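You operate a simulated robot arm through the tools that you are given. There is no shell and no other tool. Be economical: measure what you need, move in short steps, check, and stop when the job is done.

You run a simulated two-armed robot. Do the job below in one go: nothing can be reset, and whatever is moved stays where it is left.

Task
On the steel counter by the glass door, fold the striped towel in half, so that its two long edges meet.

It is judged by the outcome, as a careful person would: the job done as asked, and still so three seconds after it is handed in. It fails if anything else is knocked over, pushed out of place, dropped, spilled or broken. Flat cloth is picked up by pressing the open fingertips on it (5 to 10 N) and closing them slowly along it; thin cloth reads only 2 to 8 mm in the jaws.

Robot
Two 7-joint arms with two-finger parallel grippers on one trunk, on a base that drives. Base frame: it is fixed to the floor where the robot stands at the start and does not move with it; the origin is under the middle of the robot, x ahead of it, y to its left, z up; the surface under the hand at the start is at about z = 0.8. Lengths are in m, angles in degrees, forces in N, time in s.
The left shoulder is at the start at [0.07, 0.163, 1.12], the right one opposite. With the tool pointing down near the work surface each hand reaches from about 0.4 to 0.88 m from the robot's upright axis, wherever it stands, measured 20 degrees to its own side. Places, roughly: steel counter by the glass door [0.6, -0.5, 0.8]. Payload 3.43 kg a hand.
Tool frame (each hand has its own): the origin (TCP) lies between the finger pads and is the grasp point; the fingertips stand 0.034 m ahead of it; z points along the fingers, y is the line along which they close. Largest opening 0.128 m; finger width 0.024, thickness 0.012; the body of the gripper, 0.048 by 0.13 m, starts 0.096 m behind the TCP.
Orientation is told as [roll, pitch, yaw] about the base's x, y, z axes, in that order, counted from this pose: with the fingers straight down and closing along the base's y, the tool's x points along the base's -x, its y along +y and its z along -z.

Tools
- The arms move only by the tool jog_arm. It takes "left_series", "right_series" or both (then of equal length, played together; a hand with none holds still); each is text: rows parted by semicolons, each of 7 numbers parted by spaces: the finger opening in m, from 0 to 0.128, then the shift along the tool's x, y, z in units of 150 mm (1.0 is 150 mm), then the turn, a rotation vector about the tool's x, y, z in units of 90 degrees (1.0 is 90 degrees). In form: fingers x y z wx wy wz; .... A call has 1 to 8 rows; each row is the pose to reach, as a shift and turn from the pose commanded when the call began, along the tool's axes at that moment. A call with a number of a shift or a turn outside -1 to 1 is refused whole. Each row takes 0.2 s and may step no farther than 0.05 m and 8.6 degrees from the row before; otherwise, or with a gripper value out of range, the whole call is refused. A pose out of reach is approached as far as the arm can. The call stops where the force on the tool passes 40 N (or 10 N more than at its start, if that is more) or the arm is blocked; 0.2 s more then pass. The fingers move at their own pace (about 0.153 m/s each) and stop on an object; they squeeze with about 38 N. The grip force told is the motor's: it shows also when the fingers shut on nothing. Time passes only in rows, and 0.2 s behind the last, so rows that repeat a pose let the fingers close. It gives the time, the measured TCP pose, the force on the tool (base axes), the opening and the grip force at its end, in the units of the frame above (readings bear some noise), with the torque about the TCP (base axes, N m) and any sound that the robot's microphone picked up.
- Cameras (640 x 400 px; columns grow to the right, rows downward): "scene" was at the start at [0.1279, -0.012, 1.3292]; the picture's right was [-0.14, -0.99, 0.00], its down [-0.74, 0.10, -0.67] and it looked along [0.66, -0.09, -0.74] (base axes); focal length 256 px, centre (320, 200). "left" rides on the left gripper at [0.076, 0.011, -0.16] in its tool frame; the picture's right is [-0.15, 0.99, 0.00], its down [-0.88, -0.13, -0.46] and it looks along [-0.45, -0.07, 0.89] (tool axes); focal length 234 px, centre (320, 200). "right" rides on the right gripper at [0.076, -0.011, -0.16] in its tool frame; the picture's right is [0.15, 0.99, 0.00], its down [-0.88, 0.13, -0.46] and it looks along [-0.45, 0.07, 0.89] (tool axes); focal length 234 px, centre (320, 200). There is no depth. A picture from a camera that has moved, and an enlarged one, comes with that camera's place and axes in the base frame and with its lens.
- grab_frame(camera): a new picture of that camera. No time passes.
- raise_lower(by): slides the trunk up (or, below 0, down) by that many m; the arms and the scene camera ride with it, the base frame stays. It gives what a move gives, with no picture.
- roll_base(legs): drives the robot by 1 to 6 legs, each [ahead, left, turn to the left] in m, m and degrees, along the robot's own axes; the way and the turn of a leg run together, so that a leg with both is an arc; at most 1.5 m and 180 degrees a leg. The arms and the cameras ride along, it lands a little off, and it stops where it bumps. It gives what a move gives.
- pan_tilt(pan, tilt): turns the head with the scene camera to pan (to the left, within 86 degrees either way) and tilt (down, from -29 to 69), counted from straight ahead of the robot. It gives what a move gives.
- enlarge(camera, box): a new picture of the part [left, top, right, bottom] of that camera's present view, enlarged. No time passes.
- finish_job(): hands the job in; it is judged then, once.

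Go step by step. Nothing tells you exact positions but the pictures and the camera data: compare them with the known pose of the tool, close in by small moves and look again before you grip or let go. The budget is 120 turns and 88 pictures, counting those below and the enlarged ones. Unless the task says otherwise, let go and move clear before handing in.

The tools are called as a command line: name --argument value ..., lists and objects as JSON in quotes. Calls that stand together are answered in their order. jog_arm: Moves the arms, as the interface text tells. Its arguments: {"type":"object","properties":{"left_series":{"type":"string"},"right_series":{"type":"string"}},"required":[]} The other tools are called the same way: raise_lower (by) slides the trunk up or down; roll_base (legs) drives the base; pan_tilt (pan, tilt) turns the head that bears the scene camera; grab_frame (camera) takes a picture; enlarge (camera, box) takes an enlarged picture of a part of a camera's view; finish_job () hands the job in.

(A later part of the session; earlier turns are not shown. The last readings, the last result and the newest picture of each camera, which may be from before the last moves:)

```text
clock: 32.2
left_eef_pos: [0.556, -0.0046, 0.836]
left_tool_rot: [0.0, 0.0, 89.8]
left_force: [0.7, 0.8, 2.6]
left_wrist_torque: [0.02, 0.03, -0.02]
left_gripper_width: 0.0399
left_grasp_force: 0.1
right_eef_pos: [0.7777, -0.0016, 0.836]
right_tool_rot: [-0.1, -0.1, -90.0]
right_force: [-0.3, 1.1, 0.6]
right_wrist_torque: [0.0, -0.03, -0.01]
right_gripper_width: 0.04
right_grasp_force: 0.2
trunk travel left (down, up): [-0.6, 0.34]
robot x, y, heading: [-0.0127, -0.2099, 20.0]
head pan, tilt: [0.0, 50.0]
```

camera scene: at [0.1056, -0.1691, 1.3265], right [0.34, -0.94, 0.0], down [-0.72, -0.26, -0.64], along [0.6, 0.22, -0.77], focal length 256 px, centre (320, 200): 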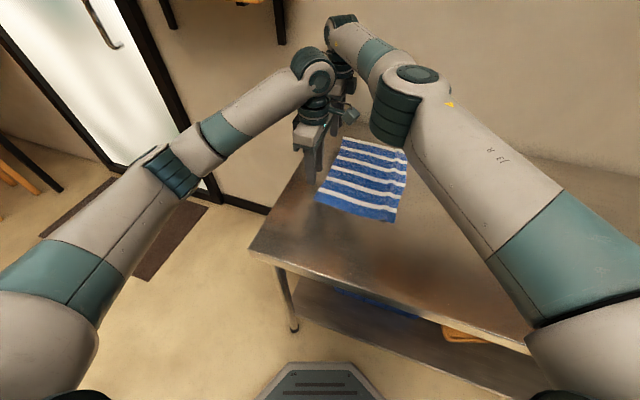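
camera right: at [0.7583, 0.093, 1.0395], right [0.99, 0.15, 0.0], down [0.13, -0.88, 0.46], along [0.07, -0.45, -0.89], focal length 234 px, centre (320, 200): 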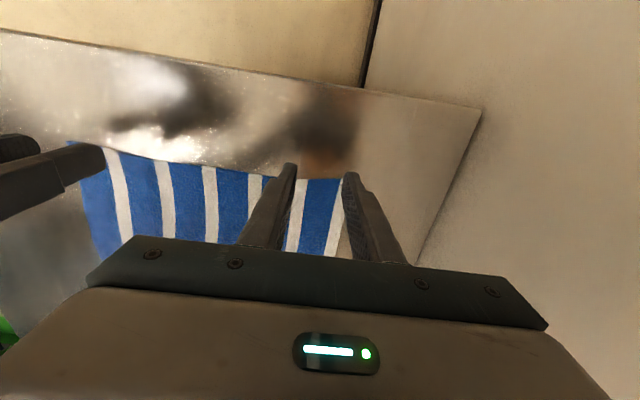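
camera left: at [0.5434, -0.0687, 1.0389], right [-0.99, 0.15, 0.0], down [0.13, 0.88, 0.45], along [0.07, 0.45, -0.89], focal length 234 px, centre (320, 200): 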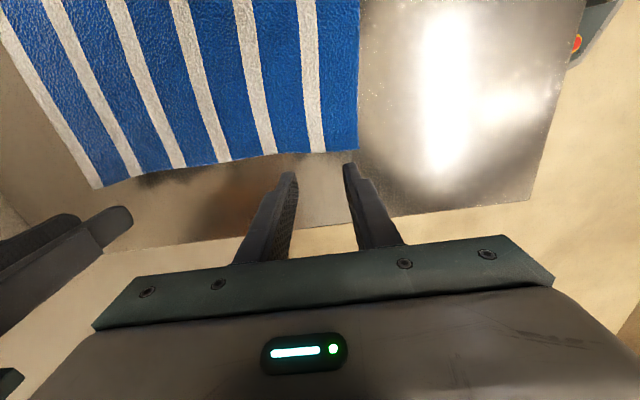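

jog_arm --left_series "0.04 0 0 0 0 0 0; 0.04 0 0 0.006 0 0 0; 0.04 0 0 0.008 0 0 0" --right_series "0.04 0 -0.05 -0.01 0 0 0; 0.04 0 -0.05 0.006 0 0 0; 0.04 0 -0.05 0.012 0 0 0"

```text
clock: 33.0
left_eef_pos: [0.555, -0.0046, 0.8356]
left_tool_rot: [-0.1, 0.0, 89.7]
left_force: [1.1, 1.1, 4.5]
left_wrist_torque: [-0.02, -0.01, 0.0]
left_gripper_width: 0.0396
left_grasp_force: 0.2
right_eef_pos: [0.7739, 0.0022, 0.8342]
right_tool_rot: [0.0, -0.1, -89.9]
right_force: [1.3, 0.6, 9.9]
right_wrist_torque: [-0.12, -0.06, 0.02]
right_gripper_width: 0.0399
right_grasp_force: 0.1
right hand out of reach, approached as far as the arm can: row 1, 2, 3
trunk travel left (down, up): [-0.6, 0.34]
robot x, y, heading: [-0.0113, -0.2159, 19.8]
head pan, tilt: [0.0, 50.0]
```

jog_arm --left_series "0.04 0 0 0 0 0 0; 0.04 0 0 0.003 0 0 0; 0.04 0 0 0.004 0 0 0" --right_series "0.04 0 0.01 -0.02 0 0 0; 0.04 -0.025 0.02 -0.02 0 0 0; 0.04 -0.025 0.02 -0.002 0 0 0"

enlarge --camera "right" --box '[220, 100, 420, 225]'

```text
clock: 33.8
left_eef_pos: [0.5555, -0.0043, 0.8352]
left_tool_rot: [-0.3, -0.1, 89.9]
left_force: [1.8, -0.6, 12.7]
left_wrist_torque: [-0.08, 0.12, 0.0]
left_gripper_width: 0.0398
left_grasp_force: 0.1
right_eef_pos: [0.7766, -0.002, 0.8361]
right_tool_rot: [0.2, 0.0, -89.9]
right_force: [-0.4, 0.7, 7.8]
right_wrist_torque: [-0.03, 0.02, -0.01]
right_gripper_width: 0.0399
right_grasp_force: 0.1
trunk travel left (down, up): [-0.6, 0.34]
robot x, y, heading: [-0.0122, -0.2104, 20.0]
head pan, tilt: [0.0, 50.0]
```

```text
3.20 times, centred on (320, 162) of right
camera zoom: at [0.7644, 0.0747, 0.9954], right [0.99, 0.15, 0.0], down [0.13, -0.88, 0.46], along [0.07, -0.45, -0.89], focal length 749 px, centre (320, 320)
```

zoom: 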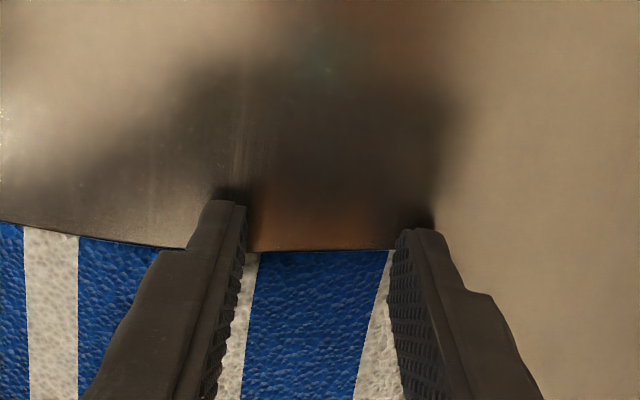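

Overlap is about 11 mm on both and the forces are fine. I close slowly.

jog_arm --left_series "0.036 0 0 -0.003 0 0 0; 0.031 0 0 -0.003 0 0 0; 0.026 0 0 -0.003 0 0 0; 0.021 0 0 -0.003 0 0 0; 0.016 0 0 -0.003 0 0 0; 0.011 0 0 -0.003 0 0 0; 0.005 0 0 -0.003 0 0 0; 0 0 0 -0.003 0 0 0" --right_series "0.036 0 0 0 0 0 0; 0.031 0 0 0 0 0 0; 0.026 0 0 0 0 0 0; 0.021 0 0 0 0 0 0; 0.016 0 0 0 0 0 0; 0.011 0 0 0 0 0 0; 0.005 0 0 0 0 0 0; 0 0 0 0 0 0 0"

enlarge --camera "right" --box '[170, 80, 470, 267]'

enlarge --camera "left" --box '[170, 80, 470, 267]'

```text
clock: 35.6
left_eef_pos: [0.5546, -0.0052, 0.8349]
left_tool_rot: [-0.1, 0.0, 89.7]
left_force: [-0.6, -0.9, 2.8]
left_wrist_torque: [0.02, -0.03, 0.0]
left_gripper_width: 0.0
left_grasp_force: 33.0
right_eef_pos: [0.7779, -0.0013, 0.8364]
right_tool_rot: [0.1, -0.1, -89.9]
right_force: [0.3, 0.2, 15.5]
right_wrist_torque: [-0.13, -0.06, 0.0]
right_gripper_width: 0.0018
right_grasp_force: 37.1
trunk travel left (down, up): [-0.6, 0.34]
robot x, y, heading: [-0.0127, -0.2075, 19.9]
head pan, tilt: [0.0, 50.0]
```

```text
2.13 times, centred on (320, 174) of right
camera zoom: at [0.7643, 0.0744, 0.9953], right [0.99, 0.15, 0.0], down [0.13, -0.88, 0.46], along [0.07, -0.45, -0.89], focal length 500 px, centre (320, 256)
```

zoom: 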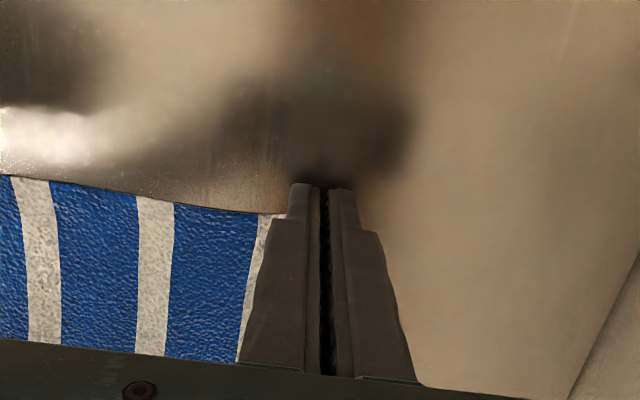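

```text
2.13 times, centred on (320, 174) of left
camera zoom: at [0.5414, -0.0808, 0.9956], right [-0.99, 0.15, 0.0], down [0.13, 0.88, 0.46], along [0.07, 0.45, -0.89], focal length 500 px, centre (320, 256)
```

zoom: 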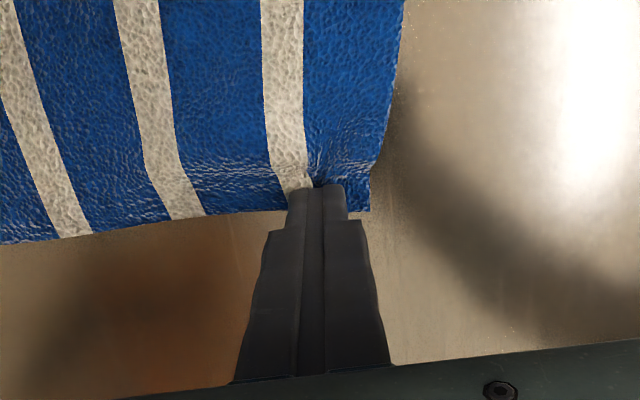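

The left hand slipped off and the right one caught past the corner. I release with a spread, lift a little, and go for more overlap. The right hand moves inboard at yaw −78°, off its wrist limit.

jog_arm --left_series "0.012 0 0 0 0 0 0; 0.024 0 0 0 0 0 0; 0.04 0 0 0 0 0 0; 0.04 0 0 -0.1 0 0 0; 0.04 0 0 -0.25 0 0 0; 0.04 0.04 -0.03 -0.25 0 0 0" --right_series "0.012 0 0 0 0 0 0; 0.024 0 0 0 0 0 0; 0.04 0 0 0 0 0 0; 0.04 0 0 -0.1 0 0 0; 0.04 0 0 -0.25 0 0 -0.07; 0.04 -0.04 -0.15 -0.25 0 0 -0.133"

grab_frame --camera "right"

grab_frame --camera "left"

```text
clock: 37.0
left_eef_pos: [0.5611, -0.0094, 0.8694]
left_tool_rot: [0.1, 0.0, 89.7]
left_force: [0.8, -0.8, -0.2]
left_wrist_torque: [0.01, 0.04, 0.03]
left_gripper_width: 0.0401
left_grasp_force: 0.1
right_eef_pos: [0.775, 0.0063, 0.867]
right_tool_rot: [-0.2, -0.1, -77.9]
right_force: [-0.3, 0.3, 1.1]
right_wrist_torque: [-0.01, 0.04, 0.02]
right_gripper_width: 0.04
right_grasp_force: 0.0
right hand out of reach, approached as far as the arm can: row 6
trunk travel left (down, up): [-0.6, 0.34]
robot x, y, heading: [-0.0127, -0.2133, 19.7]
head pan, tilt: [0.0, 50.0]
```

```text
54 pictures are left
camera right: at [0.7482, 0.0781, 1.0278], right [0.94, 0.35, 0.0], down [0.31, -0.83, 0.46], along [0.16, -0.43, -0.89], focal length 234 px, centre (320, 200)
```

right: 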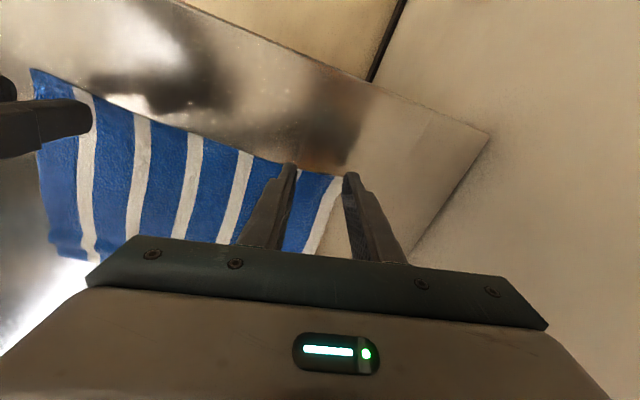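

```text
53 pictures are left
camera left: at [0.549, -0.0854, 1.0312], right [-0.99, 0.15, 0.0], down [0.13, 0.88, 0.46], along [0.07, 0.45, -0.89], focal length 234 px, centre (320, 200)
```

left: 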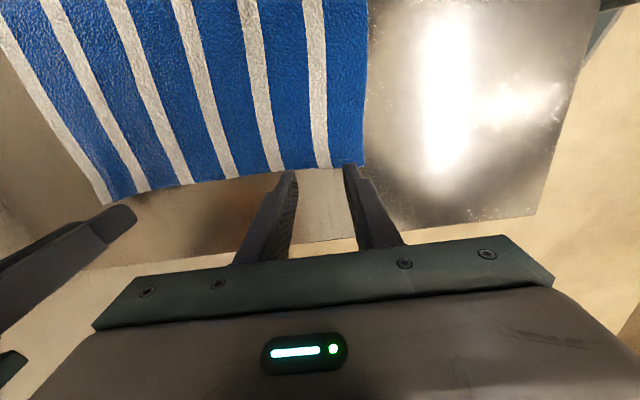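

The right arm is at some limit there. I test whether a smaller yaw frees it.

jog_arm --right_series "0.04 0 0 0 0 0 -0.09; 0.04 0 0 0 0 0 -0.18; 0.04 0 0 0 0 0 -0.27; 0.04 -0.02 -0.05 0 0 0 -0.27; 0.04 -0.05 -0.13 0 0 0 -0.27"

grab_frame --camera "scene"

```text
clock: 38.2
left_eef_pos: [0.5613, -0.0092, 0.8712]
left_tool_rot: [0.0, 0.0, 89.8]
left_force: [0.0, -0.4, 0.1]
left_wrist_torque: [0.0, 0.02, -0.01]
left_gripper_width: 0.0397
left_grasp_force: 0.0
right_eef_pos: [0.7748, 0.0056, 0.871]
right_tool_rot: [-0.1, 0.0, -53.6]
right_force: [0.5, 0.0, 0.3]
right_wrist_torque: [0.01, 0.0, 0.0]
right_gripper_width: 0.0398
right_grasp_force: 0.1
right hand out of reach, approached as far as the arm can: row 4, 5
trunk travel left (down, up): [-0.6, 0.34]
robot x, y, heading: [-0.0106, -0.2104, 19.9]
head pan, tilt: [0.0, 50.0]
```

```text
52 pictures are left
camera scene: at [0.1065, -0.1709, 1.3265], right [0.34, -0.94, 0.0], down [-0.72, -0.26, -0.64], along [0.6, 0.22, -0.77], focal length 256 px, centre (320, 200)
```

scene: 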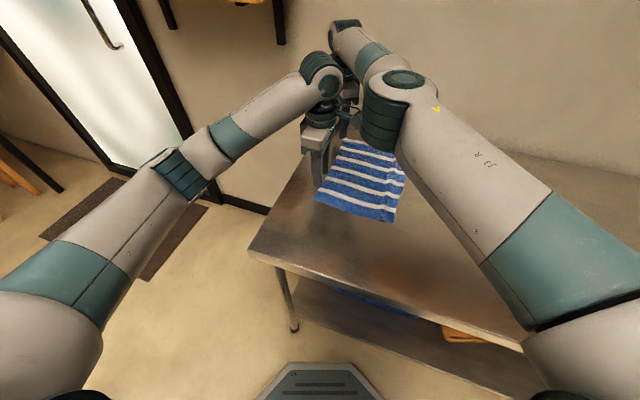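

The limit is the right arm coming close to the left wrist. I shift the left hand toward the near corner with a 32 mm opening, then bring the right hand inboard.

jog_arm --left_series "0.032 0 0.05 0 0 0 0; 0.032 0 0.11 0 0 0 0; 0.032 0 0.11 0 0 0 0"

jog_arm --right_series "0.032 0 0 0 0 0 0.09; 0.032 0 0 0 0 0 0.18; 0.032 0 0 0 0 0 0.27; 0.032 0 -0.06 0 0 0 0.29; 0.032 0 -0.122 0 0 0 0.29; 0.032 0 -0.122 0 0 0 0.29"

```text
clock: 39.0
left_eef_pos: [0.5438, -0.0089, 0.8721]
left_tool_rot: [0.0, 0.0, 89.8]
left_force: [-0.2, 0.4, 0.6]
left_wrist_torque: [0.01, 0.0, -0.03]
left_gripper_width: 0.0318
left_grasp_force: 0.0
right_eef_pos: [0.7751, 0.0049, 0.8713]
right_tool_rot: [-0.2, 0.0, -53.6]
right_force: [0.1, -0.8, 0.4]
right_wrist_torque: [0.0, 0.01, 0.01]
right_gripper_width: 0.0396
right_grasp_force: 0.0
trunk travel left (down, up): [-0.6, 0.34]
robot x, y, heading: [-0.0126, -0.2139, 19.5]
head pan, tilt: [0.0, 50.0]
```

```text
clock: 40.4
left_eef_pos: [0.5433, -0.0103, 0.8713]
left_tool_rot: [0.0, 0.0, 89.8]
left_force: [-0.5, 0.4, -0.3]
left_wrist_torque: [0.0, 0.01, -0.02]
left_gripper_width: 0.0317
left_grasp_force: 0.0
right_eef_pos: [0.7764, 0.0044, 0.8705]
right_tool_rot: [-0.1, 0.0, -79.8]
right_force: [0.3, 0.4, -0.1]
right_wrist_torque: [0.01, -0.01, 0.02]
right_gripper_width: 0.032
right_grasp_force: 0.1
right hand out of reach, approached as far as the arm can: row 4, 5, 6
trunk travel left (down, up): [-0.6, 0.34]
robot x, y, heading: [-0.0113, -0.2109, 19.9]
head pan, tilt: [0.0, 50.0]
```

The limit is the right shoulder reaching inward, so I shift the base left a bit (hands are clear above the cloth).

roll_base --legs '[[0.02, 0.07, 0]]'

```text
clock: 41.4
left_eef_pos: [0.5383, 0.0645, 0.8722]
left_tool_rot: [0.0, 0.1, 89.8]
left_force: [-0.1, 1.0, -0.4]
left_wrist_torque: [-0.07, -0.01, 0.04]
left_gripper_width: 0.0321
left_grasp_force: 0.1
right_eef_pos: [0.77, 0.0781, 0.8701]
right_tool_rot: [0.0, 0.0, -79.7]
right_force: [-0.3, 0.2, -0.1]
right_wrist_torque: [-0.03, 0.01, 0.03]
right_gripper_width: 0.032
right_grasp_force: 0.0
trunk travel left (down, up): [-0.6, 0.34]
robot x, y, heading: [-0.0154, -0.1407, 19.8]
head pan, tilt: [0.0, 50.0]
```

jog_arm --left_series "0.04 0.24 -0.05 0 0 0 0; 0.04 0.483 -0.1 0 0 0 0; 0.04 0.483 -0.1 0.1 0 0 0; 0.04 0.483 -0.1 0.2 0 0 0; 0.04 0.483 -0.1 0.2 0 0 0" --right_series "0.04 -0.27 -0.09 0 0 0 0.09; 0.04 -0.536 -0.185 0 0 0 0.1; 0.04 -0.536 -0.185 0.1 0 0 0.1; 0.04 -0.536 -0.185 0.2 0 0 0.1; 0.04 -0.536 -0.185 0.2 0 0 0.1"

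grab_frame --camera "right"

grab_frame --camera "left"

```text
clock: 42.6
left_eef_pos: [0.5537, -0.0108, 0.8411]
left_tool_rot: [0.0, 0.0, 89.8]
left_force: [-0.9, 0.2, -0.5]
left_wrist_torque: [-0.01, -0.01, 0.0]
left_gripper_width: 0.0397
left_grasp_force: 0.1
right_eef_pos: [0.8033, 0.0197, 0.853]
right_tool_rot: [-0.2, 0.0, -88.7]
right_force: [-0.1, -0.1, 0.1]
right_wrist_torque: [0.01, 0.01, 0.0]
right_gripper_width: 0.0397
right_grasp_force: 0.1
right hand out of reach, approached as far as the arm can: row 1, 2, 3, 4, 5
trunk travel left (down, up): [-0.6, 0.34]
robot x, y, heading: [-0.0179, -0.1397, 19.9]
head pan, tilt: [0.0, 50.0]
```

```text
51 pictures are left
camera right: at [0.7897, 0.0961, 1.0127], right [0.99, 0.17, 0.0], down [0.15, -0.88, 0.46], along [0.07, -0.45, -0.89], focal length 234 px, centre (320, 200)
```

right: 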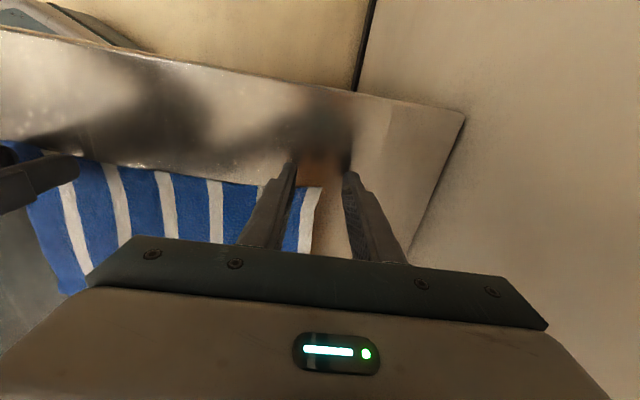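

```text
50 pictures are left
camera left: at [0.54, -0.0872, 1.0016], right [-0.99, 0.15, 0.0], down [0.13, 0.88, 0.46], along [0.07, 0.45, -0.89], focal length 234 px, centre (320, 200)
```

left: 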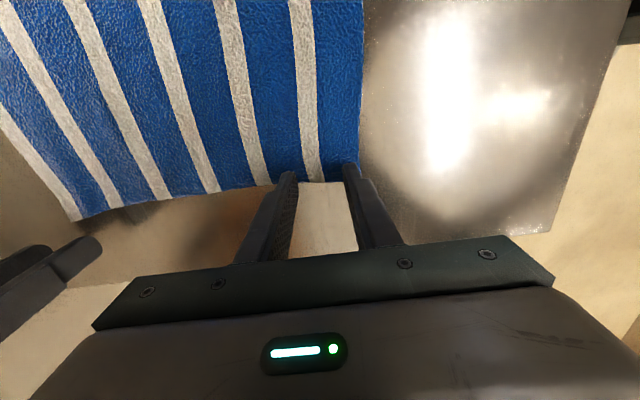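

grab_frame --camera "scene"

```text
49 pictures are left
camera scene: at [0.101, -0.0985, 1.3265], right [0.34, -0.94, 0.0], down [-0.72, -0.26, -0.64], along [0.6, 0.22, -0.77], focal length 256 px, centre (320, 200)
```

scene: 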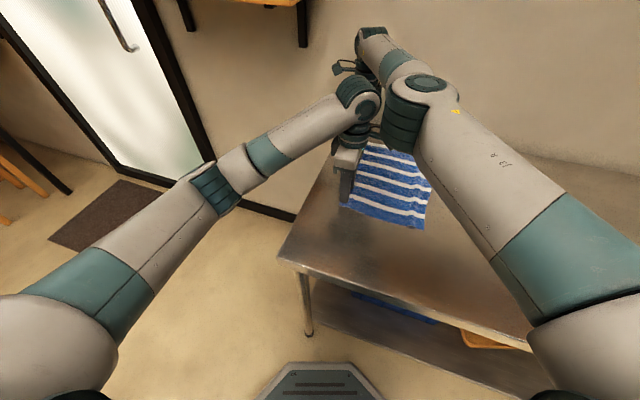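

The right elbow is crowding the left wrist. When both hands were straight ahead at y ≈ −0.2 with the base at y ≈ −0.21, the arms were free. I copy that geometry: lift, drive the base left until it is level with the left edge, and later use the base drive itself to carry the edge over.

jog_arm --left_series "0.04 0 0 -0.2 0 0 0; 0.04 0 0 -0.4 0 0 0" --right_series "0.04 0 0 -0.2 0 0 0; 0.04 0 0 -0.4 0 0 0"

roll_base --legs '[[0.048, 0.132, 0]]'

grab_frame --camera "scene"

```text
clock: 43.2
left_eef_pos: [0.5522, -0.0091, 0.9012]
left_tool_rot: [0.1, -0.2, 89.9]
left_force: [0.1, 1.6, -16.1]
left_wrist_torque: [0.82, -0.25, -0.04]
left_gripper_width: 0.04
left_grasp_force: 0.1
right_eef_pos: [0.8031, 0.0193, 0.9133]
right_tool_rot: [-0.1, -0.1, -88.7]
right_force: [-0.5, 0.5, 0.2]
right_wrist_torque: [0.0, 0.01, -0.03]
right_gripper_width: 0.0398
right_grasp_force: 0.0
trunk travel left (down, up): [-0.6, 0.34]
robot x, y, heading: [-0.0188, -0.1372, 19.9]
head pan, tilt: [0.0, 50.0]
```

```text
clock: 44.5
left_eef_pos: [0.5554, 0.1217, 0.8998]
left_tool_rot: [0.2, -0.3, 89.8]
left_force: [-0.7, 0.1, -0.2]
left_wrist_torque: [-0.01, 0.05, 0.0]
left_gripper_width: 0.0399
left_grasp_force: 0.0
right_eef_pos: [0.8063, 0.1474, 0.9116]
right_tool_rot: [-0.2, -0.1, -89.0]
right_force: [0.1, 0.2, 0.0]
right_wrist_torque: [-0.03, -0.03, 0.01]
right_gripper_width: 0.04
right_grasp_force: 0.0
trunk travel left (down, up): [-0.6, 0.34]
robot x, y, heading: [-0.0172, -0.0116, 19.7]
head pan, tilt: [0.0, 50.0]
stopped in leg 1: the force on the tool passed its limit at 50 N (the readings are from after the stop); the commanded pose is now the measured one
```

```text
48 pictures are left
camera scene: at [0.103, 0.0335, 1.3264], right [0.34, -0.94, 0.0], down [-0.72, -0.26, -0.64], along [0.6, 0.22, -0.77], focal length 256 px, centre (320, 200)
```

scene: 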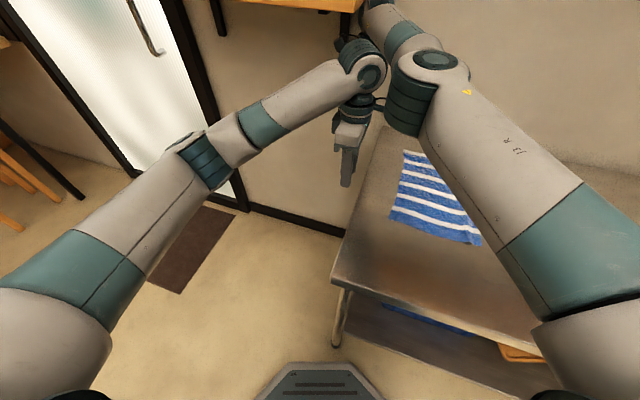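

The arms touched each other and the drive stopped just short of the target. I move the right hand away toward −y first, so its elbow swings out, and check the mugs.

jog_arm --right_series "0.04 -0.2 0 0 0 0 0; 0.04 -0.4 0 0 0 0 0; 0.04 -0.6 0 0 0 0 0; 0.04 -0.8 0 0 0 0 0; 0.04 -1.0 0 0 0 0 0"

pan_tilt --pan 15 --tilt 20

grab_frame --camera "scene"

```text
clock: 45.8
left_eef_pos: [0.5536, 0.1183, 0.8998]
left_tool_rot: [0.2, -0.4, 89.7]
left_force: [-0.2, -0.9, -0.7]
left_wrist_torque: [0.09, -0.01, 0.01]
left_gripper_width: 0.0398
left_grasp_force: 0.0
right_eef_pos: [0.852, 0.0154, 0.9045]
right_tool_rot: [-2.1, 0.0, -88.9]
right_force: [-1.0, 0.7, -0.3]
right_wrist_torque: [-0.08, -0.07, 0.03]
right_gripper_width: 0.0402
right_grasp_force: 0.1
right hand out of reach, approached as far as the arm can: row 1, 2, 3, 4, 5
trunk travel left (down, up): [-0.6, 0.34]
robot x, y, heading: [-0.0192, -0.0099, 19.9]
head pan, tilt: [0.0, 50.0]
```

```text
clock: 46.7
left_eef_pos: [0.5548, 0.1199, 0.9002]
left_tool_rot: [0.2, -0.2, 89.8]
left_force: [0.6, 0.1, -0.3]
left_wrist_torque: [0.0, 0.0, -0.02]
left_gripper_width: 0.0403
left_grasp_force: 0.1
right_eef_pos: [0.8526, 0.0172, 0.9047]
right_tool_rot: [-2.1, -0.2, -89.0]
right_force: [0.7, -0.1, -0.6]
right_wrist_torque: [0.0, 0.04, 0.0]
right_gripper_width: 0.0399
right_grasp_force: 0.0
trunk travel left (down, up): [-0.6, 0.34]
robot x, y, heading: [-0.0199, -0.0079, 19.5]
head pan, tilt: [15.0, 20.0]
```

```text
47 pictures are left
camera scene: at [0.1069, 0.0585, 1.3719], right [0.57, -0.82, 0.0], down [-0.28, -0.19, -0.94], along [0.77, 0.53, -0.34], focal length 256 px, centre (320, 200)
```

scene: 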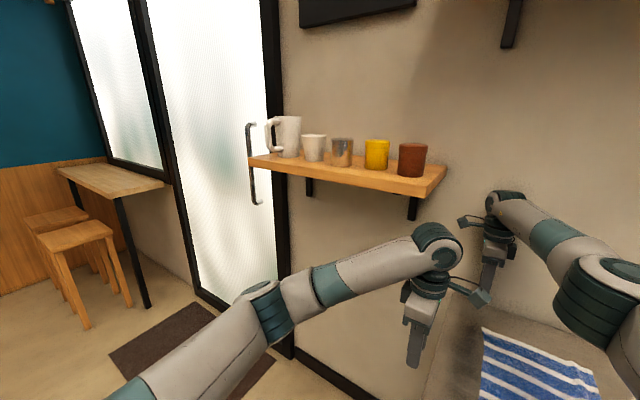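

The mugs and towel are undisturbed. The readings show the right arm is stuck fully stretched, at about 0.76 m from its shoulder, not blocked. I pull it straight back toward its shoulder to let the elbow bend.

jog_arm --right_series "0.04 0 -0.2 -0.05 0 0 0; 0.04 0 -0.4 -0.1 0 0 0; 0.04 0 -0.6 -0.15 0 0 0; 0.04 0 -0.8 -0.2 0 0 0; 0.04 -0.1 -1.0 -0.2 0 0 0; 0.04 -0.1 -1.0 -0.2 0 0 0"

```text
clock: 48.1
left_eef_pos: [0.5556, 0.1203, 0.9011]
left_tool_rot: [0.1, -0.2, 89.8]
left_force: [1.1, -0.7, 0.4]
left_wrist_torque: [-0.01, 0.0, 0.0]
left_gripper_width: 0.0397
left_grasp_force: 0.0
right_eef_pos: [0.6596, -0.0207, 0.9418]
right_tool_rot: [-0.3, 0.0, -89.1]
right_force: [-0.4, -0.4, 0.2]
right_wrist_torque: [0.01, -0.02, 0.01]
right_gripper_width: 0.0401
right_grasp_force: 0.0
trunk travel left (down, up): [-0.6, 0.34]
robot x, y, heading: [-0.0183, -0.007, 19.8]
head pan, tilt: [15.0, 20.0]
```

That freed it. I check the arm posture before going on.

pan_tilt --pan -10 --tilt 45

grab_frame --camera "scene"

```text
clock: 49.0
left_eef_pos: [0.5554, 0.1189, 0.8997]
left_tool_rot: [0.1, -0.2, 89.9]
left_force: [0.0, 0.9, -0.2]
left_wrist_torque: [-0.01, 0.0, 0.0]
left_gripper_width: 0.0398
left_grasp_force: 0.1
right_eef_pos: [0.6581, -0.0221, 0.9439]
right_tool_rot: [-0.2, 0.1, -89.2]
right_force: [-0.5, 0.2, 0.4]
right_wrist_torque: [-0.04, 0.04, 0.0]
right_gripper_width: 0.0399
right_grasp_force: 0.1
trunk travel left (down, up): [-0.6, 0.34]
robot x, y, heading: [-0.0157, -0.0126, 19.7]
head pan, tilt: [-10.0, 45.0]
```

```text
46 pictures are left
camera scene: at [0.1103, 0.0194, 1.3334], right [0.17, -0.99, 0.0], down [-0.7, -0.12, -0.71], along [0.7, 0.12, -0.71], focal length 256 px, centre (320, 200)
```

scene: 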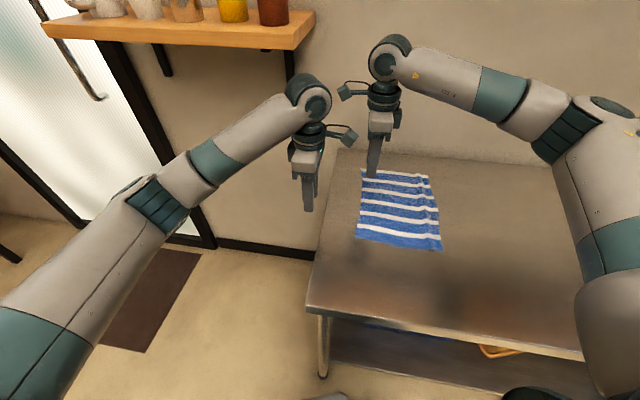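

The right elbow is now wide of the left arm. I bring both hands over the left edge.

jog_arm --left_series "0.04 0.21 0 0 0 0 0; 0.04 0.42 0 0 0 0 0; 0.04 0.63 0 0 0 0 0; 0.04 0.847 0 0.13 0 0 0; 0.04 0.847 0 0.13 0 0 0" --right_series "0.04 0.03 0.2 0 0 0 0; 0.04 0.06 0.4 0.1 0 0 0; 0.04 0.09 0.6 0.2 0 0 0; 0.04 0.092 0.66 0.42 0 0 0; 0.04 0.092 0.66 0.42 0 0 0"

grab_frame --camera "right"

grab_frame --camera "left"

```text
clock: 50.2
left_eef_pos: [0.5552, -0.0054, 0.881]
left_tool_rot: [0.1, -0.2, 89.8]
left_force: [0.1, 0.1, 0.3]
left_wrist_torque: [0.0, -0.03, 0.0]
left_gripper_width: 0.04
left_grasp_force: 0.0
right_eef_pos: [0.7554, -0.0048, 0.8804]
right_tool_rot: [-0.1, -0.1, -89.0]
right_force: [0.4, -0.4, 0.4]
right_wrist_torque: [-0.03, 0.01, 0.02]
right_gripper_width: 0.0398
right_grasp_force: 0.0
trunk travel left (down, up): [-0.6, 0.34]
robot x, y, heading: [-0.0146, -0.011, 20.0]
head pan, tilt: [-10.0, 45.0]
```

```text
45 pictures are left
camera right: at [0.7429, 0.0724, 1.0401], right [0.99, 0.16, 0.0], down [0.15, -0.88, 0.46], along [0.07, -0.45, -0.89], focal length 234 px, centre (320, 200)
```

right: 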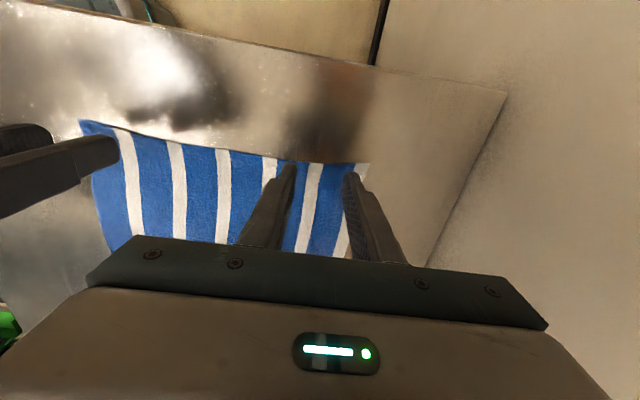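

```text
44 pictures are left
camera left: at [0.5427, -0.0831, 1.0402], right [-0.99, 0.15, 0.0], down [0.13, 0.88, 0.46], along [0.07, 0.45, -0.89], focal length 234 px, centre (320, 200)
```

left: 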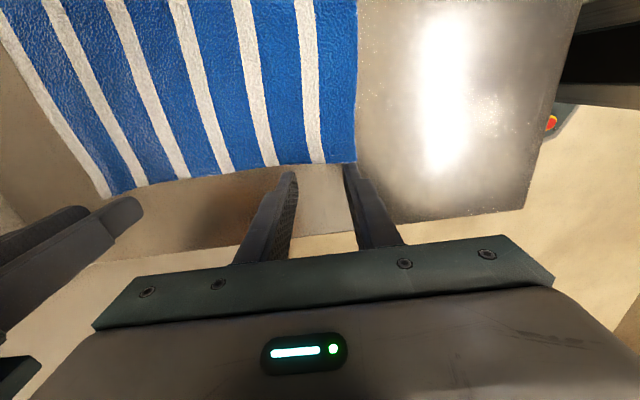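

jog_arm --left_series "0.04 0.02 0 0.1 0 0 0; 0.04 0.02 0 0.2 0 0 0; 0.04 0.02 0 0.28 0 0 0; 0.04 0.02 0 0.295 0 0 0; 0.04 0.02 0 0.305 0 0 0; 0.04 0.02 0 0.305 0 0 0" --right_series "0.04 -0.02 0 0.1 0 0 0; 0.04 -0.02 0 0.2 0 0 0; 0.04 -0.02 0 0.28 0 0 0; 0.04 -0.02 0 0.295 0 0 0; 0.04 -0.02 0 0.305 0 0 0; 0.04 -0.02 0 0.305 0 0 0"

enlarge --camera "right" --box '[220, 100, 420, 225]'

enlarge --camera "left" --box '[220, 100, 420, 225]'

```text
clock: 51.6
left_eef_pos: [0.5529, -0.01, 0.8362]
left_tool_rot: [0.0, -0.2, 89.9]
left_force: [0.8, -0.5, 5.9]
left_wrist_torque: [-0.02, 0.01, 0.02]
left_gripper_width: 0.0399
left_grasp_force: 0.1
right_eef_pos: [0.7552, -0.0085, 0.836]
right_tool_rot: [0.0, -0.1, -89.1]
right_force: [2.0, -0.7, 11.7]
right_wrist_torque: [-0.06, -0.07, 0.0]
right_gripper_width: 0.04
right_grasp_force: 0.0
trunk travel left (down, up): [-0.6, 0.34]
robot x, y, heading: [-0.0189, -0.0133, 19.9]
head pan, tilt: [-10.0, 45.0]
```

```text
3.20 times, centred on (320, 162) of right
camera zoom: at [0.7429, 0.068, 0.9954], right [0.99, 0.16, 0.0], down [0.14, -0.88, 0.46], along [0.07, -0.45, -0.89], focal length 749 px, centre (320, 320)
```

zoom: 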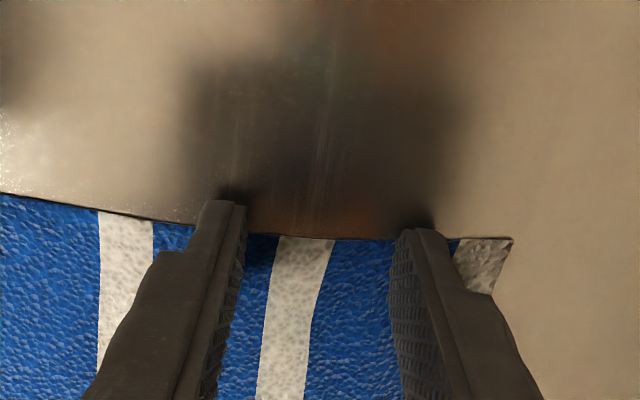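

```text
3.20 times, centred on (320, 162) of left
camera zoom: at [0.5404, -0.0872, 0.9953], right [-0.99, 0.15, 0.0], down [0.13, 0.88, 0.46], along [0.07, 0.45, -0.89], focal length 749 px, centre (320, 320)
```

zoom: 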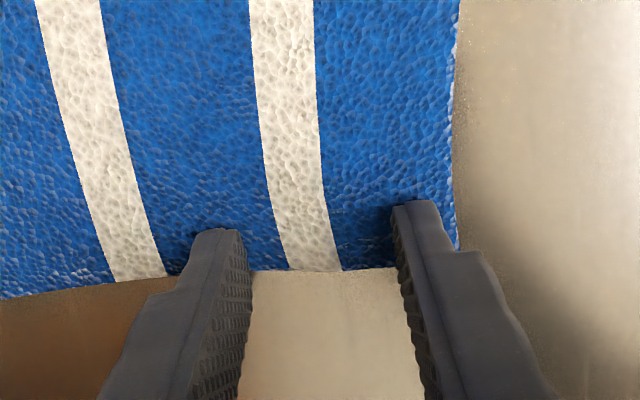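

Overlap is now good on both hands. I close slowly.

jog_arm --left_series "0.036 0 0 0.004 0 0 0; 0.031 0 0 0.004 0 0 0; 0.026 0 0 0.004 0 0 0; 0.021 0 0 0.004 0 0 0; 0.016 0 0 0.004 0 0 0; 0.011 0 0 0.004 0 0 0; 0.005 0 0 0.004 0 0 0; 0 0 0 0.004 0 0 0" --right_series "0.036 0 0 0 0 0 0; 0.031 0 0 0 0 0 0; 0.026 0 0 0 0 0 0; 0.021 0 0 0 0 0 0; 0.016 0 0 0 0 0 0; 0.011 0 0 0 0 0 0; 0.005 0 0 0 0 0 0; 0 0 0 0 0 0 0"

enlarge --camera "right" --box '[170, 80, 470, 267]'

enlarge --camera "left" --box '[170, 80, 470, 267]'

```text
clock: 53.4
left_eef_pos: [0.5517, -0.0098, 0.8362]
left_tool_rot: [0.1, -0.3, 89.8]
left_force: [1.3, -0.4, 7.9]
left_wrist_torque: [-0.05, -0.01, 0.0]
left_gripper_width: 0.0
left_grasp_force: 33.1
right_eef_pos: [0.7548, -0.0083, 0.8361]
right_tool_rot: [-0.1, 0.0, -89.1]
right_force: [-1.7, -0.4, 14.7]
right_wrist_torque: [-0.02, 0.04, -0.01]
right_gripper_width: 0.002
right_grasp_force: 36.9
trunk travel left (down, up): [-0.6, 0.34]
robot x, y, heading: [-0.0148, -0.0077, 19.6]
head pan, tilt: [-10.0, 45.0]
```

```text
2.13 times, centred on (320, 174) of right
camera zoom: at [0.7418, 0.068, 0.9953], right [0.99, 0.16, 0.0], down [0.14, -0.88, 0.46], along [0.07, -0.45, -0.89], focal length 500 px, centre (320, 256)
```

zoom: 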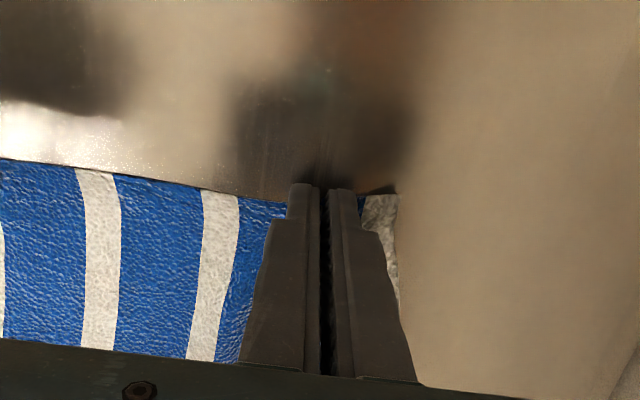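

```text
2.13 times, centred on (320, 174) of left
camera zoom: at [0.5396, -0.0874, 0.9952], right [-0.99, 0.15, 0.0], down [0.13, 0.88, 0.46], along [0.07, 0.45, -0.89], focal length 500 px, centre (320, 256)
```

zoom: 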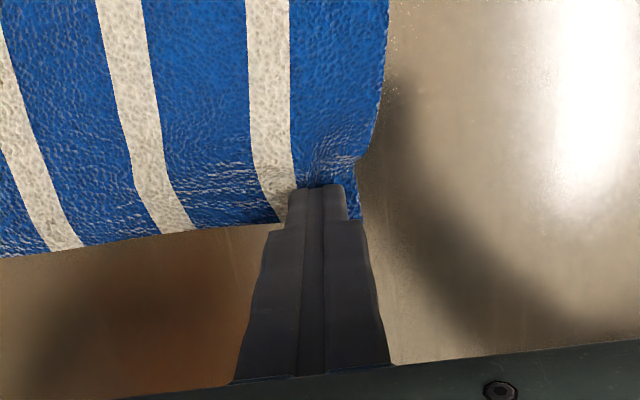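

The right hand holds (2.0 mm). The left slipped for lack of press, so I reopen it, take a little more overlap and press harder.

jog_arm --left_series "0.012 0 0 0 0 0 0; 0.024 0 0 0 0 0 0; 0.042 0 0 0 0 0 0; 0.042 0 0 -0.06 0 0 0; 0.042 0.04 -0.03 -0.06 0 0 0; 0.042 0.04 -0.03 -0.02 0 0 0; 0.042 0.04 -0.03 0 0 0 0; 0.042 0.04 -0.03 0.004 0 0 0"

enlarge --camera "left" --box '[170, 80, 470, 267]'

```text
clock: 55.2
left_eef_pos: [0.5574, -0.0157, 0.8368]
left_tool_rot: [0.1, -0.2, 89.8]
left_force: [-0.8, 0.2, 6.6]
left_wrist_torque: [0.0, 0.08, 0.02]
left_gripper_width: 0.0422
left_grasp_force: 0.0
right_eef_pos: [0.7544, -0.0079, 0.8349]
right_tool_rot: [0.1, -0.1, -89.1]
right_force: [-0.3, 0.6, 17.4]
right_wrist_torque: [-0.06, 0.01, 0.0]
right_gripper_width: 0.0023
right_grasp_force: 37.2
trunk travel left (down, up): [-0.6, 0.34]
robot x, y, heading: [-0.0168, -0.0141, 19.6]
head pan, tilt: [-10.0, 45.0]
```

```text
2.13 times, centred on (320, 174) of left
camera zoom: at [0.5441, -0.0938, 0.9952], right [-0.99, 0.15, 0.0], down [0.13, 0.88, 0.46], along [0.07, 0.45, -0.89], focal length 500 px, centre (320, 256)
```

zoom: 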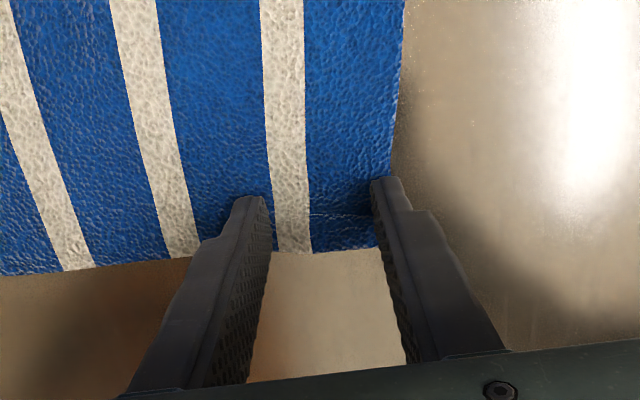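

jog_arm --left_series "0.042 0 0 0.006 0 0 0; 0.037 0 0 0.006 0 0 0; 0.031 0 0 0.006 0 0 0; 0.025 0 0 0.006 0 0 0; 0.019 0 0 0.006 0 0 0; 0.013 0 0 0.006 0 0 0; 0.006 0 0 0.006 0 0 0; 0 0 0 0.006 0 0 0"

enlarge --camera "left" --box '[170, 80, 470, 267]'

```text
clock: 57.0
left_eef_pos: [0.5565, -0.0167, 0.8355]
left_tool_rot: [-0.2, -0.2, 89.9]
left_force: [21.0, 0.2, 29.2]
left_wrist_torque: [-0.06, -0.68, -0.04]
left_gripper_width: 0.0024
left_grasp_force: 37.3
right_eef_pos: [0.7519, -0.0085, 0.8361]
right_tool_rot: [-0.2, -0.1, -89.0]
right_force: [-20.4, -0.4, 9.2]
right_wrist_torque: [-0.07, 0.72, -0.19]
right_gripper_width: 0.002
right_grasp_force: 36.8
trunk travel left (down, up): [-0.6, 0.34]
robot x, y, heading: [-0.0158, -0.0092, 19.7]
head pan, tilt: [-10.0, 45.0]
```

```text
2.13 times, centred on (320, 174) of left
camera zoom: at [0.5437, -0.0938, 0.995], right [-0.99, 0.15, 0.0], down [0.13, 0.88, 0.46], along [0.07, 0.45, -0.89], focal length 500 px, centre (320, 256)
```

zoom: 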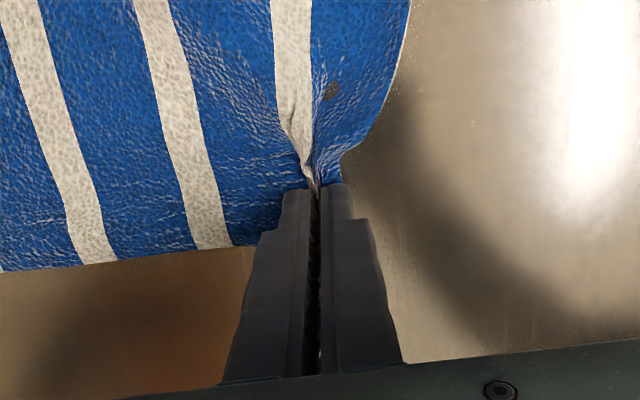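

Both jaws hold cloth, but the edge is taut between them (20 N). I bring the hands a little closer while lifting 2 cm.

jog_arm --left_series "0 0 -0.04 -0.03 0 0 0; 0 0 -0.08 -0.06 0 0 0; 0 0 -0.08 -0.1 0 0 0; 0 0 -0.08 -0.14 0 0 0; 0 0 -0.08 -0.14 0 0 0" --right_series "0 0 -0.02 -0.03 0 0 0; 0 0 -0.04 -0.06 0 0 0; 0 0 -0.04 -0.1 0 0 0; 0 0 -0.04 -0.14 0 0 0; 0 0 -0.04 -0.14 0 0 0"

grab_frame --camera "left"

grab_frame --camera "scene"

```text
clock: 58.2
left_eef_pos: [0.5692, -0.0166, 0.8521]
left_tool_rot: [0.1, -0.2, 89.8]
left_force: [0.2, -0.2, 0.6]
left_wrist_torque: [-0.01, -0.04, 0.01]
left_gripper_width: 0.0022
left_grasp_force: 37.7
right_eef_pos: [0.7502, -0.0105, 0.8534]
right_tool_rot: [-0.1, 0.0, -89.2]
right_force: [-0.1, -0.4, 0.3]
right_wrist_torque: [0.01, 0.02, 0.01]
right_gripper_width: 0.0023
right_grasp_force: 36.8
trunk travel left (down, up): [-0.6, 0.34]
robot x, y, heading: [-0.0182, -0.0089, 19.8]
head pan, tilt: [-10.0, 45.0]
```

```text
37 pictures are left
camera left: at [0.558, -0.0937, 1.0124], right [-0.99, 0.15, 0.0], down [0.14, 0.88, 0.46], along [0.07, 0.45, -0.89], focal length 234 px, centre (320, 200)
```

left: 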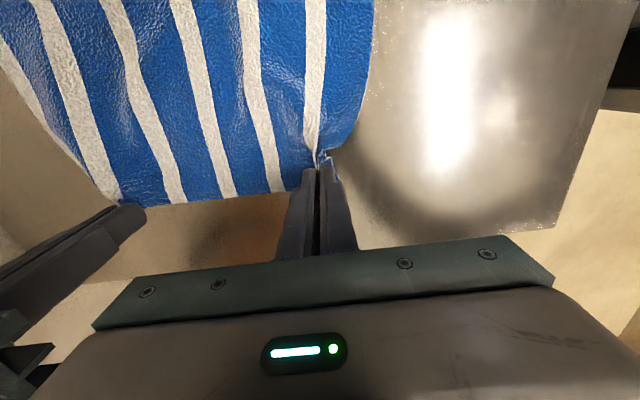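

```text
36 pictures are left
camera scene: at [0.1103, 0.0193, 1.3333], right [0.17, -0.99, 0.0], down [-0.7, -0.12, -0.71], along [0.7, 0.12, -0.71], focal length 256 px, centre (320, 200)
```

scene: 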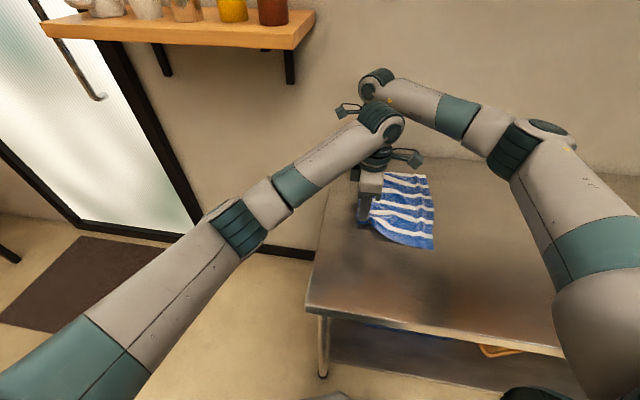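

Both hands hold the edge securely. I swing it up in an arc toward the right, rolling both hands 45° so the border turns over with the fold.

jog_arm --left_series "0 0.012 0 -0.11 0 -0.0625 0; 0 0.047 0 -0.217 0 -0.125 0; 0 0.104 0 -0.315 0 -0.1875 0; 0 0.18 0 -0.4 0 -0.25 0; 0 0.272 0 -0.471 0 -0.3125 0; 0 0.378 0 -0.524 0 -0.375 0; 0 0.493 0 -0.556 0 -0.4375 0; 0 0.613 0 -0.567 0 -0.5 0" --right_series "0 -0.012 0 -0.11 0 0.0625 0; 0 -0.047 0 -0.217 0 0.125 0; 0 -0.104 0 -0.315 0 0.1875 0; 0 -0.18 0 -0.4 0 0.25 0; 0 -0.272 0 -0.471 0 0.3125 0; 0 -0.378 0 -0.524 0 0.375 0; 0 -0.493 0 -0.556 0 0.4375 0; 0 -0.613 0 -0.567 0 0.5 0"

grab_frame --camera "scene"

```text
clock: 59.5
left_eef_pos: [0.5506, -0.0077, 0.9204]
left_tool_rot: [-1.2, -29.6, 90.4]
left_force: [22.2, -5.7, -0.5]
left_wrist_torque: [-0.18, -0.67, -0.46]
left_gripper_width: 0.0025
left_grasp_force: 36.6
left hand out of reach, approached as far as the arm can: row 4, 5, 6
right_eef_pos: [0.7438, -0.0505, 0.9247]
right_tool_rot: [-1.5, 30.6, -88.6]
right_force: [-21.8, 5.3, -0.1]
right_wrist_torque: [0.22, 0.79, 0.2]
right_gripper_width: 0.0021
right_grasp_force: 37.0
trunk travel left (down, up): [-0.6, 0.34]
robot x, y, heading: [-0.0147, -0.0151, 19.7]
head pan, tilt: [-10.0, 45.0]
stopped in row 6 (right hand): the force on the tool passed its limit at 46 N (the readings are from after the stop); the commanded pose is now the measured one
```

```text
35 pictures are left
camera scene: at [0.11, 0.0182, 1.3334], right [0.17, -0.99, 0.0], down [-0.7, -0.12, -0.71], along [0.7, 0.12, -0.71], focal length 256 px, centre (320, 200)
```

scene: 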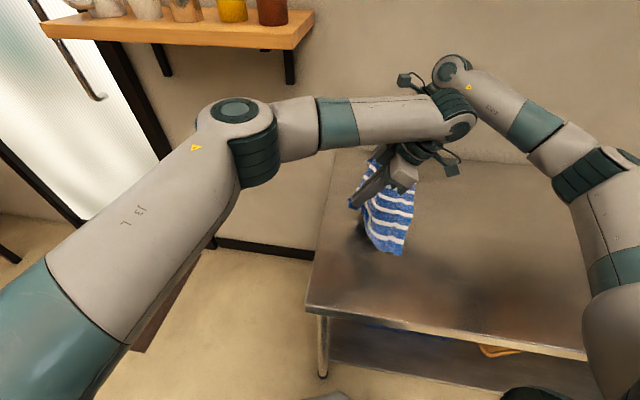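

The left arm cannot roll that far here, and the edge got taut. I ease back to a 20° roll, slacken, align the hands, and then use the base drive to carry the edge over.

jog_arm --left_series "0 0 -0.05 0 0 0.02 0; 0 0.05 -0.087 -0.03 0 0.06 0; 0 0.12 -0.087 -0.07 0 0.11 0; 0 0.185 -0.087 -0.107 0 0.11 0; 0 0.185 -0.087 -0.107 0 0.11 0" --right_series "0 0 0 0 0 -0.02 0; 0 0.03 0 0.02 0 -0.06 0; 0 0.06 0 0.04 0 -0.11 0; 0 0.092 0 0.053 0 -0.11 0; 0 0.092 0 0.053 0 -0.11 0"

grab_frame --camera "scene"

```text
clock: 60.7
left_eef_pos: [0.563, -0.0362, 0.9203]
left_tool_rot: [-0.8, -19.8, 90.0]
left_force: [0.7, -0.1, -0.2]
left_wrist_torque: [0.01, -0.03, 0.03]
left_gripper_width: 0.0023
left_grasp_force: 37.0
right_eef_pos: [0.7458, -0.0355, 0.9249]
right_tool_rot: [-1.2, 20.6, -88.6]
right_force: [0.5, -0.4, 0.1]
right_wrist_torque: [0.03, 0.04, -0.01]
right_gripper_width: 0.0021
right_grasp_force: 37.0
trunk travel left (down, up): [-0.6, 0.34]
robot x, y, heading: [-0.0182, -0.0122, 20.0]
head pan, tilt: [-10.0, 45.0]
```

```text
34 pictures are left
camera scene: at [0.1104, 0.0199, 1.3333], right [0.17, -0.99, 0.0], down [-0.7, -0.12, -0.71], along [0.7, 0.12, -0.71], focal length 256 px, centre (320, 200)
```

scene: 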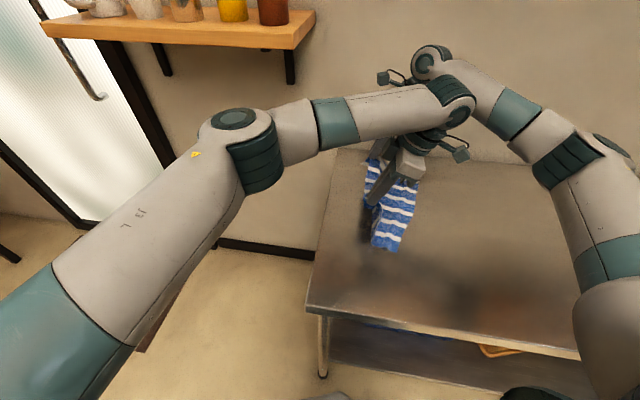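

enlarge --camera "scene" --box '[330, 130, 460, 270]'

grab_frame --camera "right"

grab_frame --camera "left"

```text
2.86 times, centred on (395, 200) of scene
camera zoom: at [0.1104, 0.0199, 1.3333], right [0.17, -0.99, 0.0], down [-0.7, -0.12, -0.71], along [0.7, 0.12, -0.71], focal length 732 px, centre (106, 200)
```

zoom: 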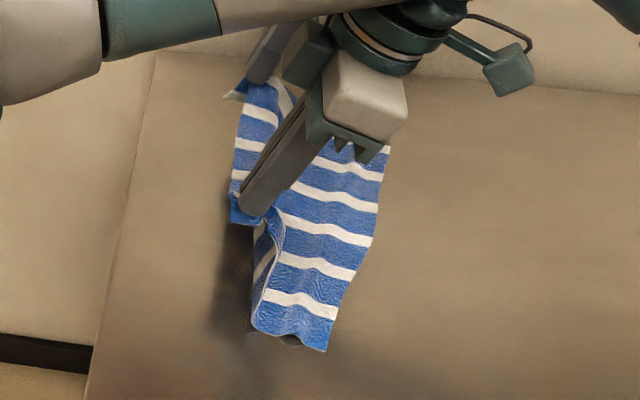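

```text
32 pictures are left
camera right: at [0.7369, -0.0194, 1.1014], right [0.99, 0.17, 0.03], down [0.16, -0.98, 0.12], along [0.05, -0.11, -0.99], focal length 234 px, centre (320, 200)
```

right: 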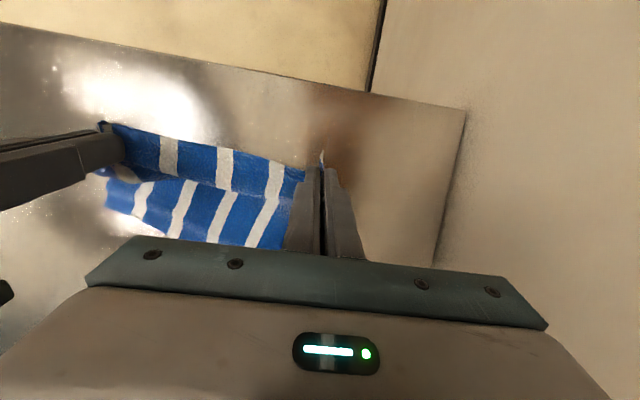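

```text
31 pictures are left
camera left: at [0.5475, -0.1626, 1.0462], right [-0.99, 0.14, 0.04], down [0.12, 0.67, 0.73], along [0.08, 0.72, -0.68], focal length 234 px, centre (320, 200)
```

left: 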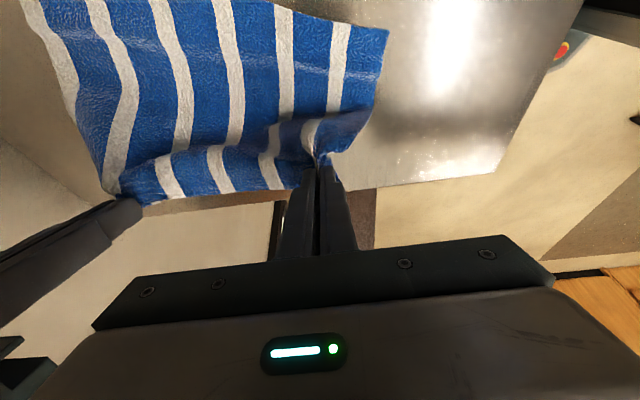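

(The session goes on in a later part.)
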